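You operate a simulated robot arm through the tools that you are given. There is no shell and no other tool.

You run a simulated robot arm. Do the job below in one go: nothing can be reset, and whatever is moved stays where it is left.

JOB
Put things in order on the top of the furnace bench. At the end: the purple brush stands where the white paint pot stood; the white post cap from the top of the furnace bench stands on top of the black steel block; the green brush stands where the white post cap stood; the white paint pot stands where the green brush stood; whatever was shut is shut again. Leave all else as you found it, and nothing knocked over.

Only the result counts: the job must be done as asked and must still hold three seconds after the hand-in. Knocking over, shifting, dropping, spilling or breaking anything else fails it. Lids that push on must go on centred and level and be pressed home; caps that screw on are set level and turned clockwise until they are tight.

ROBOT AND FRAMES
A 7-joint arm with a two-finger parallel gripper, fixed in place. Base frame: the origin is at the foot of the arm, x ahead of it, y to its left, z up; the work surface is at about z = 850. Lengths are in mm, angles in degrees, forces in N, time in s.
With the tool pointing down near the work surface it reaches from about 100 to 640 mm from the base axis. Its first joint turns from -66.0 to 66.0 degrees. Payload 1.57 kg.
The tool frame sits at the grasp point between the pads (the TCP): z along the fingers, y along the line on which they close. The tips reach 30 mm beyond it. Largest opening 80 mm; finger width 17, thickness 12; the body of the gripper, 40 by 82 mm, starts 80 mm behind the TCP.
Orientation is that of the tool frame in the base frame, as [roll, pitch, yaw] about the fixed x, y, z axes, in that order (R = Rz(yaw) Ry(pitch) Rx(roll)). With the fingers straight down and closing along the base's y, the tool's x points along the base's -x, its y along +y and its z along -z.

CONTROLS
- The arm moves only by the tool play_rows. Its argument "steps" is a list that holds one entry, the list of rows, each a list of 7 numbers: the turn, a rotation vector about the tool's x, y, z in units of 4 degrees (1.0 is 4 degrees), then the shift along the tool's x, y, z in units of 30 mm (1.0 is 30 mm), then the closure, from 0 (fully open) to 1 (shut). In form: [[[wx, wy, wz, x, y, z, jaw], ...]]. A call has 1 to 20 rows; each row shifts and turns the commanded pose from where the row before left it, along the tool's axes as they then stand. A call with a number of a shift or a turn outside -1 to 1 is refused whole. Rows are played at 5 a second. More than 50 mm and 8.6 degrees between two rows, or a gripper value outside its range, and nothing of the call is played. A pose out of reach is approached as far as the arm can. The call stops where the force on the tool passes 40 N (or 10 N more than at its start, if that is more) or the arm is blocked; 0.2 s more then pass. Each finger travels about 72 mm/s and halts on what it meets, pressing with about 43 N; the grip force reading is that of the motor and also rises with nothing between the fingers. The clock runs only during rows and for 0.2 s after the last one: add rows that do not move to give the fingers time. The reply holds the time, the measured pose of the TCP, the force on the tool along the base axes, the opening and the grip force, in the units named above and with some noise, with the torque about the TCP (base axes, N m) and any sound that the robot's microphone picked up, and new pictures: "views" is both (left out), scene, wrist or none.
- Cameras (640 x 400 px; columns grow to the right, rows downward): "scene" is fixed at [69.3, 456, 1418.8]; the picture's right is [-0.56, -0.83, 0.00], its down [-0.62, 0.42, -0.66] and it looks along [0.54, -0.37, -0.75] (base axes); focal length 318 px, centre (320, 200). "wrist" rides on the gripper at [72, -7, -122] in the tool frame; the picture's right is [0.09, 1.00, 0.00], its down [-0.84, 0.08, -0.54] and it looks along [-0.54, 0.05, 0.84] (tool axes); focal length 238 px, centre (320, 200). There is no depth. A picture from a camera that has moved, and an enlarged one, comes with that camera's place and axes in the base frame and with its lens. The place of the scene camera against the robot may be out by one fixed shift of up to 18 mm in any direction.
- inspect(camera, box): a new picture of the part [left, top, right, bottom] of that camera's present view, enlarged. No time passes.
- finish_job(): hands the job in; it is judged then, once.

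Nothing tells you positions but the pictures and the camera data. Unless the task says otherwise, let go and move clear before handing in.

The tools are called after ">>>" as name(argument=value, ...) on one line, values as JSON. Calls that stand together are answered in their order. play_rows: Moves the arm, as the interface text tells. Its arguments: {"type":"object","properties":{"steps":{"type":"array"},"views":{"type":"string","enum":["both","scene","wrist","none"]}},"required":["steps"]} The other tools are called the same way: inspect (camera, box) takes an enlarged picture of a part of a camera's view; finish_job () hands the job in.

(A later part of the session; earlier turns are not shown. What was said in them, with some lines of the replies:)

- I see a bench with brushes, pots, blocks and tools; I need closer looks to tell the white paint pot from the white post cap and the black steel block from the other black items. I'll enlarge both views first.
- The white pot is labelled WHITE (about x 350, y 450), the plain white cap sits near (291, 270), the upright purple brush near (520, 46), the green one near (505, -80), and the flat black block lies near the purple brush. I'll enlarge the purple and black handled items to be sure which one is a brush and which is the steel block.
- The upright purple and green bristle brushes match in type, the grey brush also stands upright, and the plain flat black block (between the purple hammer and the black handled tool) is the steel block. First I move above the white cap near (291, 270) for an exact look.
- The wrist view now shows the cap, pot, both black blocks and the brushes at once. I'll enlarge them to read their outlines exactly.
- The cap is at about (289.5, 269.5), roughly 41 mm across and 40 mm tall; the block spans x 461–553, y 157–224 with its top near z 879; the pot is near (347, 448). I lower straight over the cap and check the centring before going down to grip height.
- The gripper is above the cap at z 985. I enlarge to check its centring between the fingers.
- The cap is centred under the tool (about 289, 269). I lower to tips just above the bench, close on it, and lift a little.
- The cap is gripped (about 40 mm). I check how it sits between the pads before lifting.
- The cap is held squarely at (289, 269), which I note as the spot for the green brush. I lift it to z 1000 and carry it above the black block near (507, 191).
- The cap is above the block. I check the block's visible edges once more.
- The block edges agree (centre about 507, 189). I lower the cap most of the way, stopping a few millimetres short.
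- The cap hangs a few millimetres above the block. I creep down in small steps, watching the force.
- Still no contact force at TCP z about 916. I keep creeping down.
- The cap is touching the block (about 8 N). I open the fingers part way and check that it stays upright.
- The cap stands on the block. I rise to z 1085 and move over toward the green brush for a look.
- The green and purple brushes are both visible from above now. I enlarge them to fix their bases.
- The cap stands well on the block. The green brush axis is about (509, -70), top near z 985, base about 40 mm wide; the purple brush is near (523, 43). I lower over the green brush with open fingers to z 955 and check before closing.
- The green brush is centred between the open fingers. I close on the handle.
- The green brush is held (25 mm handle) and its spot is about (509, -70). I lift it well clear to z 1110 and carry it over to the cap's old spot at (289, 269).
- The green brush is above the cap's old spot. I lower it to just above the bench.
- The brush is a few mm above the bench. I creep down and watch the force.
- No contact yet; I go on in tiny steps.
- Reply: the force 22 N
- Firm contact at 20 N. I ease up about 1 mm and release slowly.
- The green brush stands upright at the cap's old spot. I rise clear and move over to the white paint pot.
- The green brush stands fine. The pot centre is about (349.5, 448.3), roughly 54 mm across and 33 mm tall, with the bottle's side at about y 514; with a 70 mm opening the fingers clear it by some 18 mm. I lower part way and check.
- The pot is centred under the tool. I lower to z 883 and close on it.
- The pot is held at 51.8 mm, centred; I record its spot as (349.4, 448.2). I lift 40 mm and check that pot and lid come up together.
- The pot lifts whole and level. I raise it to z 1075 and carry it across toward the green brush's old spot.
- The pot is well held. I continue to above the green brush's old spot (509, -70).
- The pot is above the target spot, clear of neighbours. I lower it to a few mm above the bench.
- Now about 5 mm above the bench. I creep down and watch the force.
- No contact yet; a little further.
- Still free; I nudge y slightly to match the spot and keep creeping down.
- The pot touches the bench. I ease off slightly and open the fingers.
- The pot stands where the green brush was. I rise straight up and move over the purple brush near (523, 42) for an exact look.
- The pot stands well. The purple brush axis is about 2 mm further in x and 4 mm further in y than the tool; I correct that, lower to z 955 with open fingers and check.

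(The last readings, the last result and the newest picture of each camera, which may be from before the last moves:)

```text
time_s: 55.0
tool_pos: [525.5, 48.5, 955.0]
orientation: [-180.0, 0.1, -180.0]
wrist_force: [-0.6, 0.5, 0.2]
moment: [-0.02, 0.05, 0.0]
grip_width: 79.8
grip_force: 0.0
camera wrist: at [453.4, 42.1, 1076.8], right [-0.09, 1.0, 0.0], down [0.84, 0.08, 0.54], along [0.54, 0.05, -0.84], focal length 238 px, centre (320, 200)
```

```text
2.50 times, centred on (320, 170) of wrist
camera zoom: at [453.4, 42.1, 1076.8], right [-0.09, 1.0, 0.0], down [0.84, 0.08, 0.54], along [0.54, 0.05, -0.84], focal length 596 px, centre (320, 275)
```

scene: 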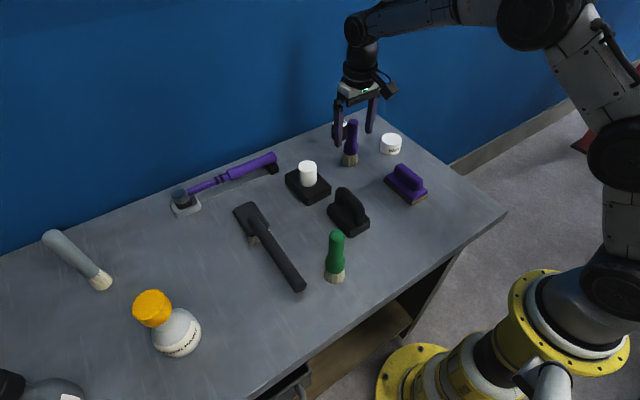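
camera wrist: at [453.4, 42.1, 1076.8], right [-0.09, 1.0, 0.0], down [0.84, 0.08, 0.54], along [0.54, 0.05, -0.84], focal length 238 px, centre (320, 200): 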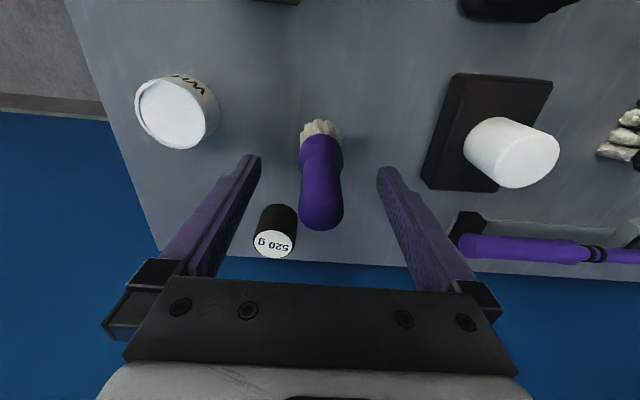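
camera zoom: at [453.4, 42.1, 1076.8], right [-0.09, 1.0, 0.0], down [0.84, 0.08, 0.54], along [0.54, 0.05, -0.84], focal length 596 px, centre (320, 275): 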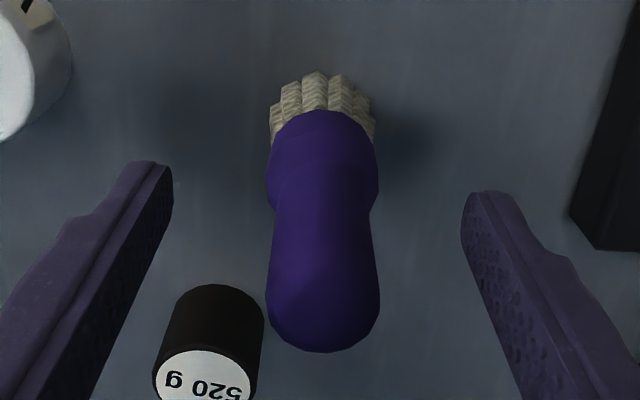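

The purple brush is centred in y and about 2 mm forward of the tool; it is also some 10 mm shorter than the green one. I shift 2 mm, lower 5 mm and close.

>>> play_rows(steps=[[[0, 0, 0, -0.067, 0, 0.167, 0], [0, 0, 0, 0, 0, 0, 0], [0, 0, 0, 0, 0, 0, 0.3], [0, 0, 0, 0, 0, 0, 0.5], [0, 0, 0, 0, 0, 0, 0.62], [0, 0, 0, 0, 0, 0, 0.72], [0, 0, 0, 0, 0, 0, 0.9], [0, 0, 0, 0, 0, 0, 0.9]]])

>>> inspect(camera="wrist", box=[240, 90, 400, 250])

>>> inspect(camera="scene", box=[310, 80, 410, 180])

```text
time_s: 56.8
tool_pos: [527.5, 48.1, 948.8]
orientation: [179.9, 0.0, -179.9]
wrist_force: [-0.1, 0.6, 0.0]
moment: [0.0, -0.03, 0.0]
grip_width: 25.2
grip_force: 36.7
camera wrist: at [455.4, 42.1, 1071.9], right [-0.09, 1.0, 0.0], down [0.84, 0.08, 0.54], along [0.54, 0.05, -0.84], focal length 238 px, centre (320, 200)
```

scene: 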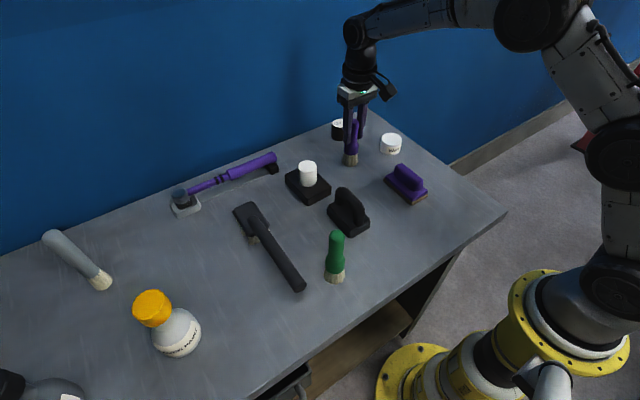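
wrist: 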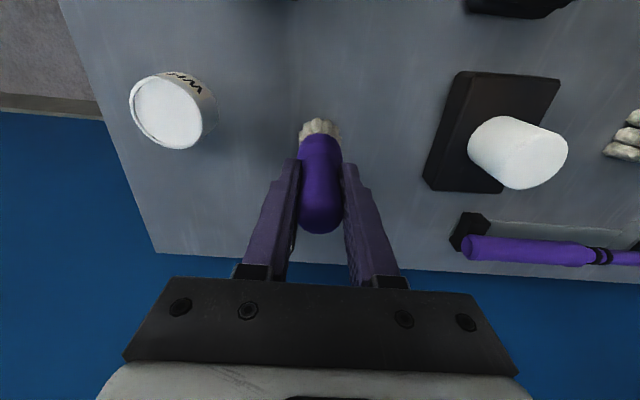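

```text
2.50 times, centred on (320, 170) of wrist
camera zoom: at [455.4, 42.1, 1071.9], right [-0.09, 1.0, 0.0], down [0.84, 0.08, 0.54], along [0.54, 0.05, -0.84], focal length 596 px, centre (320, 275)
```

zoom: 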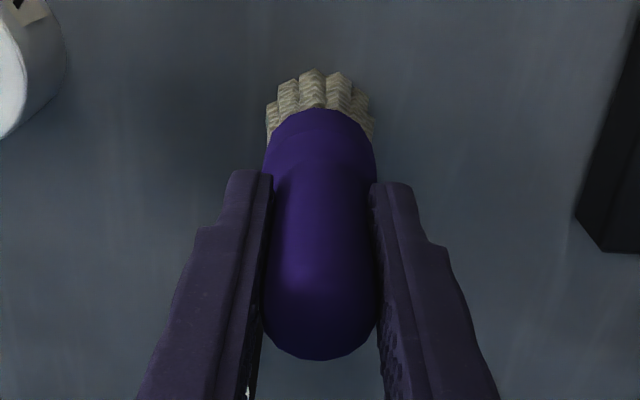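

```text
4.00 times, centred on (360, 130) of scene
camera zoom: at [69.3, 456.0, 1418.8], right [-0.56, -0.83, 0.0], down [-0.62, 0.42, -0.66], along [0.54, -0.37, -0.75], focal length 1270 px, centre (160, 480)
```

zoom: 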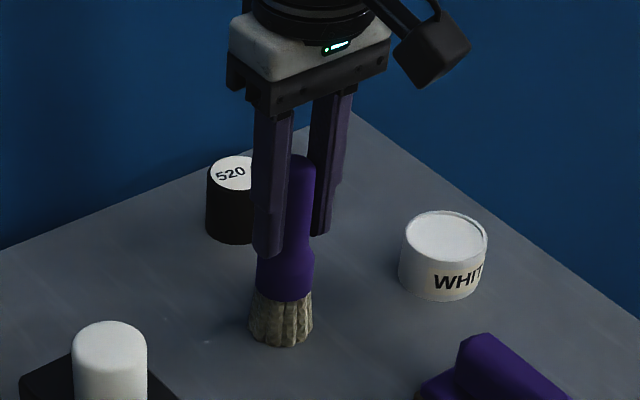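

The purple brush is held upright. I lift it 150 mm and carry it over to above the pot's old spot (349.4, 448.2).

>>> play_rows(steps=[[[0, 0, 0, 0, 0, -0.4, 0.9], [0, 0, 0, 0, 0, -0.95, 0.9], [0, 0, 0, 0, 0, -1, 0.9], [0, 0, 0, 0, 0, -1, 0.9], [0, 0, 0, 0, 0, -1, 0.9], [0, 0, 0, 0, 0, -0.65, 0.9], [0, 0, 0, 0.4229, 0.9564, 0, 0.9], [0, 0, 0, 0.4229, 0.9564, 0, 0.9], [0, 0, 0, 0.4229, 0.9564, 0, 0.9], [0, 0, 0, 0.4229, 0.9564, 0, 0.9], [0, 0, 0, 0.4229, 0.9564, 0, 0.9], [0, 0, 0, 0.4229, 0.9564, 0, 0.9], [0, 0, 0, 0.4229, 0.9564, 0, 0.9], [0, 0, 0, 0.4229, 0.9564, 0, 0.9], [0, 0, 0, 0.4229, 0.9564, 0, 0.9], [0, 0, 0, 0.4229, 0.9564, 0, 0.9], [0, 0, 0, 0.4229, 0.9564, 0, 0.9], [0, 0, 0, 0.4229, 0.9564, 0, 0.9], [0, 0, 0, 0.4229, 0.9564, 0, 0.9], [0, 0, 0, 0.4229, 0.9564, 0, 0.9]]])

```text
time_s: 61.0
tool_pos: [350.9, 450.4, 1100.4]
orientation: [-180.0, 0.0, -179.8]
wrist_force: [0.5, 0.2, -0.9]
moment: [-0.01, 0.0, 0.01]
grip_width: 24.9
grip_force: 36.3
camera wrist: at [279.0, 442.9, 1222.1], right [-0.09, 1.0, 0.0], down [0.84, 0.08, 0.54], along [0.54, 0.05, -0.84], focal length 238 px, centre (320, 200)
```

scene: 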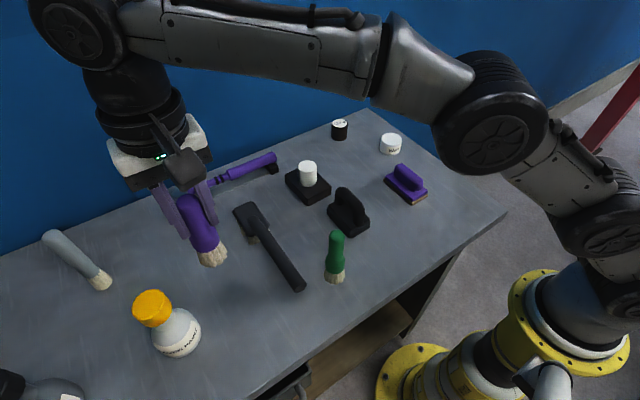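
wrist: 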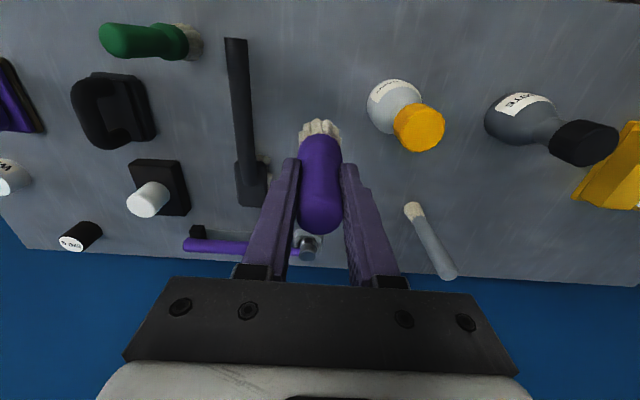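

The purple brush is above the pot's old spot. I lower it to a few mm above the bench.

>>> play_rows(steps=[[[0, 0, 0, 0, 0, 0.6, 0.9], [0, 0, 0, 0, 0, 0.9, 0.9], [0, 0, 0, 0, 0, 0.9, 0.9], [0, 0, 0, 0, 0, 0.9, 0.9], [0, 0, 0, 0, 0, 0.8, 0.9], [0, 0, 0, 0, 0, 0.4, 0.9], [0, 0, 0, 0, 0, 0.3, 0.9], [0, 0, 0, 0, 0, 0, 0.9]]])

>>> inspect(camera="scene", box=[150, 210, 300, 350])

```text
time_s: 62.8
tool_pos: [348.9, 451.1, 956.2]
orientation: [-180.0, 0.0, -180.0]
wrist_force: [-0.7, 0.6, -1.7]
moment: [0.04, 0.01, 0.02]
grip_width: 25.0
grip_force: 36.2
camera wrist: at [277.7, 443.2, 1078.5], right [-0.09, 1.0, 0.0], down [0.84, 0.08, 0.54], along [0.54, 0.05, -0.84], focal length 238 px, centre (320, 200)
```

scene: 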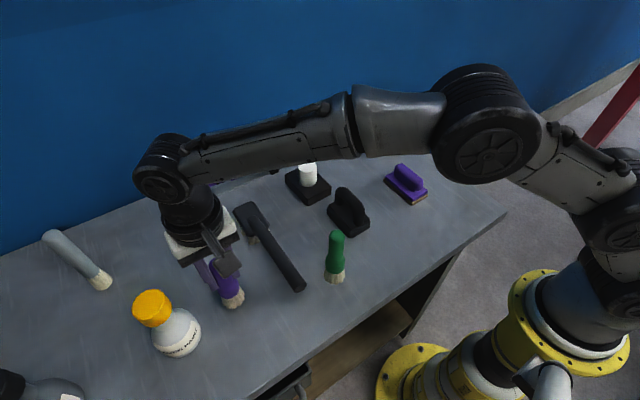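
wrist: 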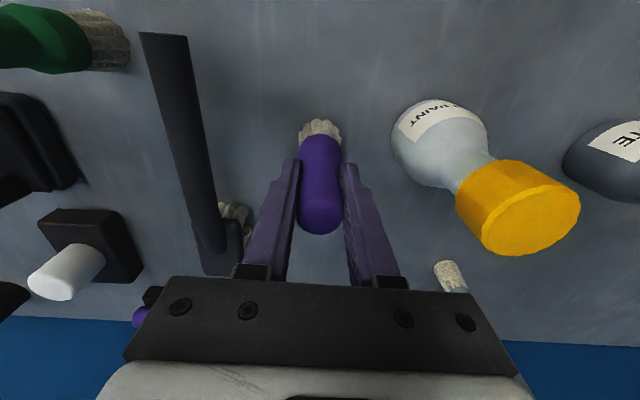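

```text
2.86 times, centred on (225, 280) of scene
camera zoom: at [69.3, 456.0, 1418.8], right [-0.56, -0.83, 0.0], down [-0.62, 0.42, -0.66], along [0.54, -0.37, -0.75], focal length 907 px, centre (591, -29)
```

zoom: 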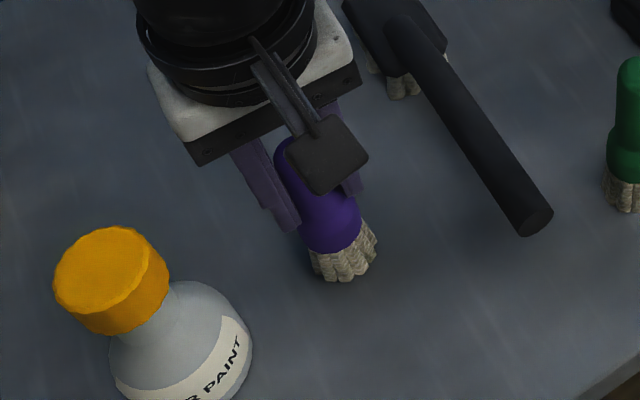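

A few millimetres left. I creep down and watch the force.

>>> play_rows(steps=[[[0, 0, 0, 0, 0, 0.06, 0.9], [0, 0, 0, 0, 0, 0.05, 0.9], [0, 0, 0, 0, 0, 0.03, 0.9], [0, 0, 0, 0, 0, 0, 0.9]]], views="none")

```text
time_s: 63.8
tool_pos: [349.6, 451.0, 951.8]
orientation: [-179.9, 0.0, -179.9]
wrist_force: [-0.4, 0.1, -1.6]
moment: [0.0, 0.01, -0.03]
grip_width: 25.3
grip_force: 36.4
```

>>> play_rows(steps=[[[0, 0, 0, 0, 0, 0.03, 0.9], [0, 0, 0, 0, 0, 0.02, 0.9], [0, 0, 0, 0, 0, 0, 0.9]]], views="none")

```text
time_s: 64.6
tool_pos: [350.3, 450.4, 949.9]
orientation: [180.0, 0.0, 180.0]
wrist_force: [0.4, 0.1, -1.4]
moment: [0.0, -0.02, -0.01]
grip_width: 25.0
grip_force: 36.6
```

No contact yet at z about 950; one more small step.

>>> play_rows(steps=[[[0, 0, 0, 0, 0, 0.02, 0.9], [0, 0, 0, 0, 0, 0.02, 0.9], [0, 0, 0, 0, 0, 0, 0.9]]], views="none")

```text
time_s: 65.4
tool_pos: [350.0, 449.8, 949.6]
orientation: [179.9, 0.0, -180.0]
wrist_force: [-1.5, -1.0, 3.5]
moment: [-0.13, 0.1, -0.05]
grip_width: 25.1
grip_force: 36.7
```

Light contact. I release slowly and check that it stands.

>>> play_rows(steps=[[[0, 0, 0, 0, 0, 0, 0.9], [0, 0, 0, 0, 0, 0, 0.66], [0, 0, 0, 0, 0, 0, 0.6], [0, 0, 0, 0, 0, 0, 0.5], [0, 0, 0, 0, 0, 0, 0.4], [0, 0, 0, 0, 0, 0, 0.4]]])

>>> inspect(camera="wrist", box=[240, 90, 400, 250])

>>> inspect(camera="scene", box=[150, 210, 300, 350])

```text
time_s: 66.8
tool_pos: [349.8, 450.3, 950.3]
orientation: [179.9, 0.0, -179.9]
wrist_force: [1.0, 0.7, -0.3]
moment: [-0.05, -0.04, -0.05]
grip_width: 48.0
grip_force: 0.1
camera wrist: at [278.0, 443.0, 1071.2], right [-0.09, 1.0, 0.0], down [0.84, 0.08, 0.54], along [0.54, 0.05, -0.84], focal length 238 px, centre (320, 200)
```

scene: 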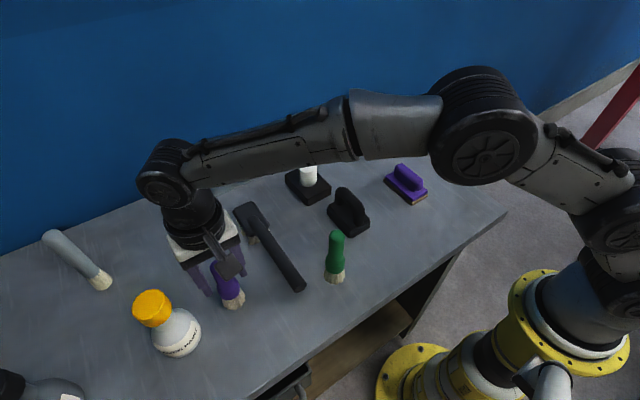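
wrist: 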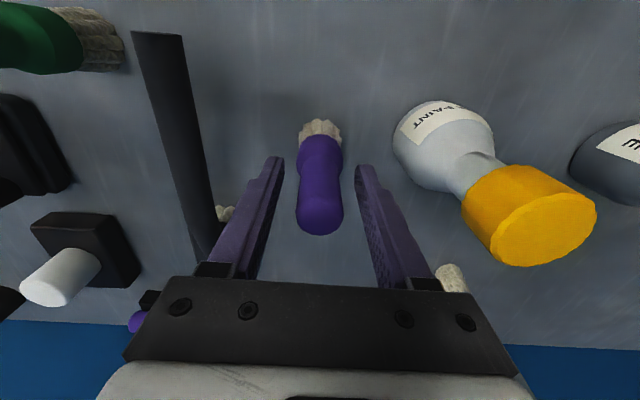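

```text
2.50 times, centred on (320, 170) of wrist
camera zoom: at [278.0, 443.0, 1071.2], right [-0.09, 1.0, 0.0], down [0.84, 0.08, 0.54], along [0.54, 0.05, -0.84], focal length 596 px, centre (320, 275)
```

zoom: 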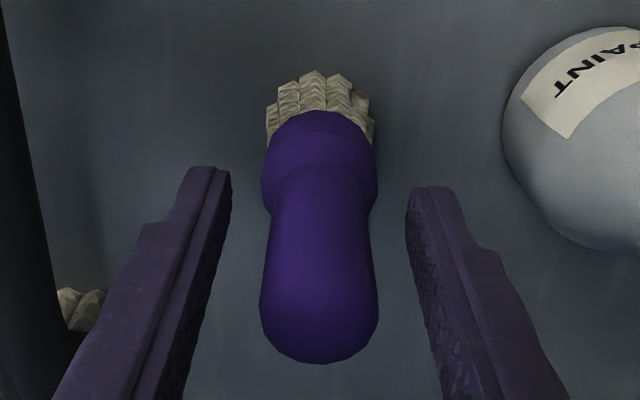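

```text
2.86 times, centred on (225, 280) of scene
camera zoom: at [69.3, 456.0, 1418.8], right [-0.56, -0.83, 0.0], down [-0.62, 0.42, -0.66], along [0.54, -0.37, -0.75], focal length 907 px, centre (591, -29)
```

zoom: 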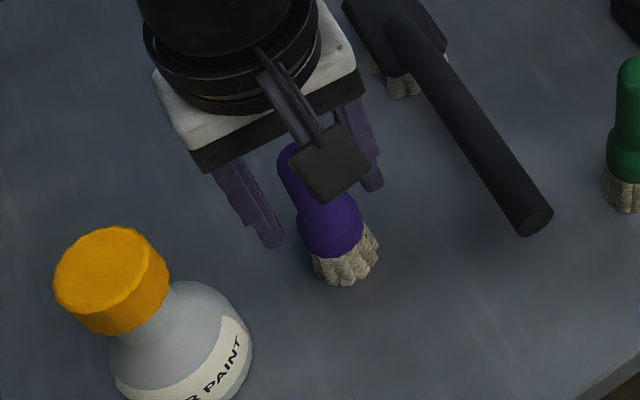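

The purple brush stands free at the pot's old spot. I rise straight up and move back to the middle to view the whole bench.

>>> play_rows(steps=[[[0, 0, 0, 0, 0, -0.4, 0.4], [0, 0, 0, 0, 0, -0.9, 0.4], [0, 0, 0, 0, 0, -0.9, 0.4], [0, 0, 0, 0, 0, -0.9, 0.4], [0, 0, 0, 0, 0, -0.9, 0.3], [0, 0, 0, 0, 0, -0.9, 0], [0, 0, 0, 0, -0.9, 0, 0], [0, 0, 0, 0, -0.9, 0, 0], [0, 0, 0, 0, -0.9, 0, 0], [0, 0, 0, 0, -0.9, 0, 0], [0, 0, 0, 0, -0.9, 0, 0], [0, 0, 0, 0, -0.9, 0, 0], [0, 0, 0, 0, -0.9, 0, 0], [0, 0, 0, 0, -0.9, 0, 0], [0, 0, 0, 0, -0.9, 0, 0], [0, 0, 0, 0, -0.9, 0, 0], [0, 0, 0, 0, -0.9, 0, 0], [0, 0, 0, 0, -0.9, 0, 0], [0, 0, 0, 0, 0, 0, 0]]])

>>> inspect(camera="scene", box=[0, 180, 320, 400])

>>> inspect(camera="scene", box=[240, 90, 520, 310])

>>> inspect(camera="scene", box=[240, 300, 440, 400])

```text
time_s: 70.8
tool_pos: [349.5, 126.0, 1096.7]
orientation: [-180.0, 0.1, 180.0]
wrist_force: [0.3, 0.3, -0.6]
moment: [0.0, -0.01, -0.01]
grip_width: 80.0
grip_force: 0.1
camera wrist: at [278.0, 119.3, 1218.4], right [-0.09, 1.0, 0.0], down [0.84, 0.08, 0.54], along [0.54, 0.05, -0.84], focal length 238 px, centre (320, 200)
```

scene: 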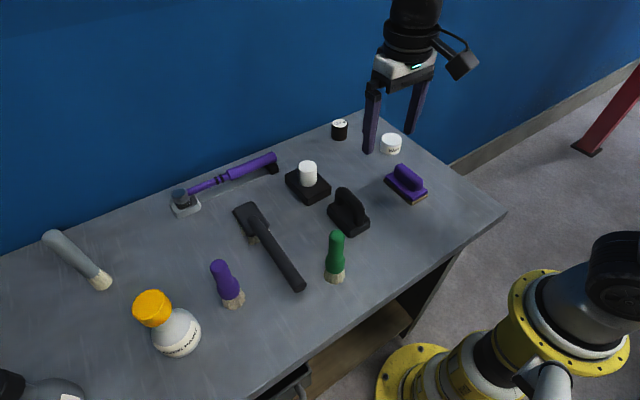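
wrist: 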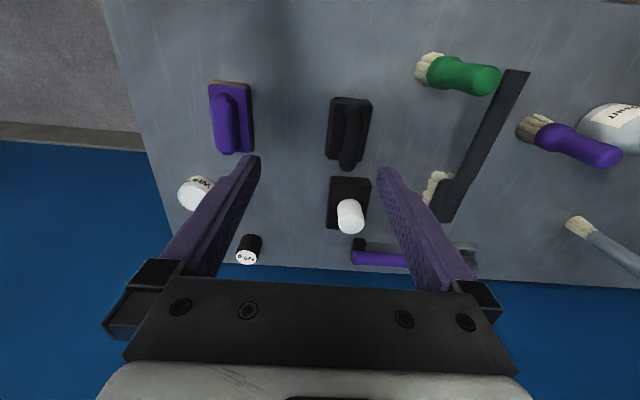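

```text
1.82 times, centred on (160, 290) of scene
camera zoom: at [69.3, 456.0, 1418.9], right [-0.56, -0.83, 0.0], down [-0.62, 0.42, -0.66], along [0.54, -0.37, -0.75], focal length 577 px, centre (611, 36)
```

zoom: 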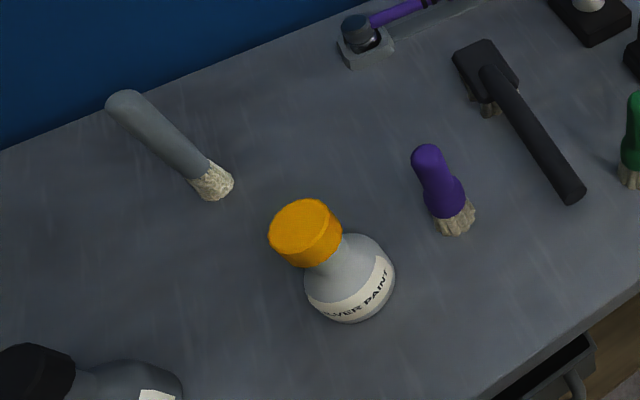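

```text
1.82 times, centred on (380, 200) of scene
camera zoom: at [69.3, 456.0, 1418.9], right [-0.56, -0.83, 0.0], down [-0.62, 0.42, -0.66], along [0.54, -0.37, -0.75], focal length 577 px, centre (211, 200)
```

zoom: 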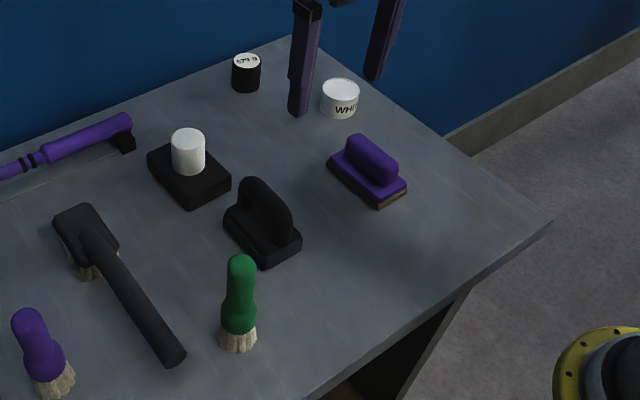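

```text
3.20 times, centred on (340, 350) of scene
camera zoom: at [69.3, 456.0, 1418.9], right [-0.56, -0.83, 0.0], down [-0.62, 0.42, -0.66], along [0.54, -0.37, -0.75], focal length 1016 px, centre (256, -280)
```

zoom: 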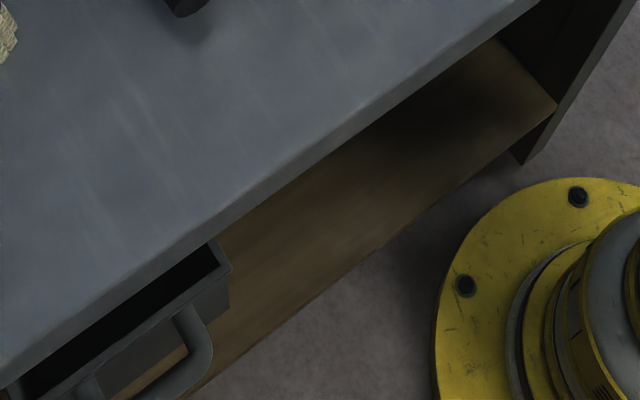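

All four pieces are in place: the cap is on the black block, the green brush is on the cap's spot, the pot is on the green brush's spot, and the purple brush is on the pot's spot. All stand upright, nothing else has moved, I opened nothing, and the arm is clear, so I hand in.

>>> finish_job()

```text
The job is handed in.
```

The job is handed in, and the last pictures before the hand-in showed everything in place and upright.

- **White post cap:** it stands on top of the black steel block, near its middle.
- **Green brush:** it stands where the post cap was.
- **White paint pot:** it stands where the green brush was, lid on and level.
- **Purple brush:** it stands where the paint pot was.

I opened nothing, so there was nothing to shut again. The drawer under the bench was partly open at the start and I left it that way. In the pictures nothing else on the bench had moved, and the arm was empty and clear of the bench when I handed in.
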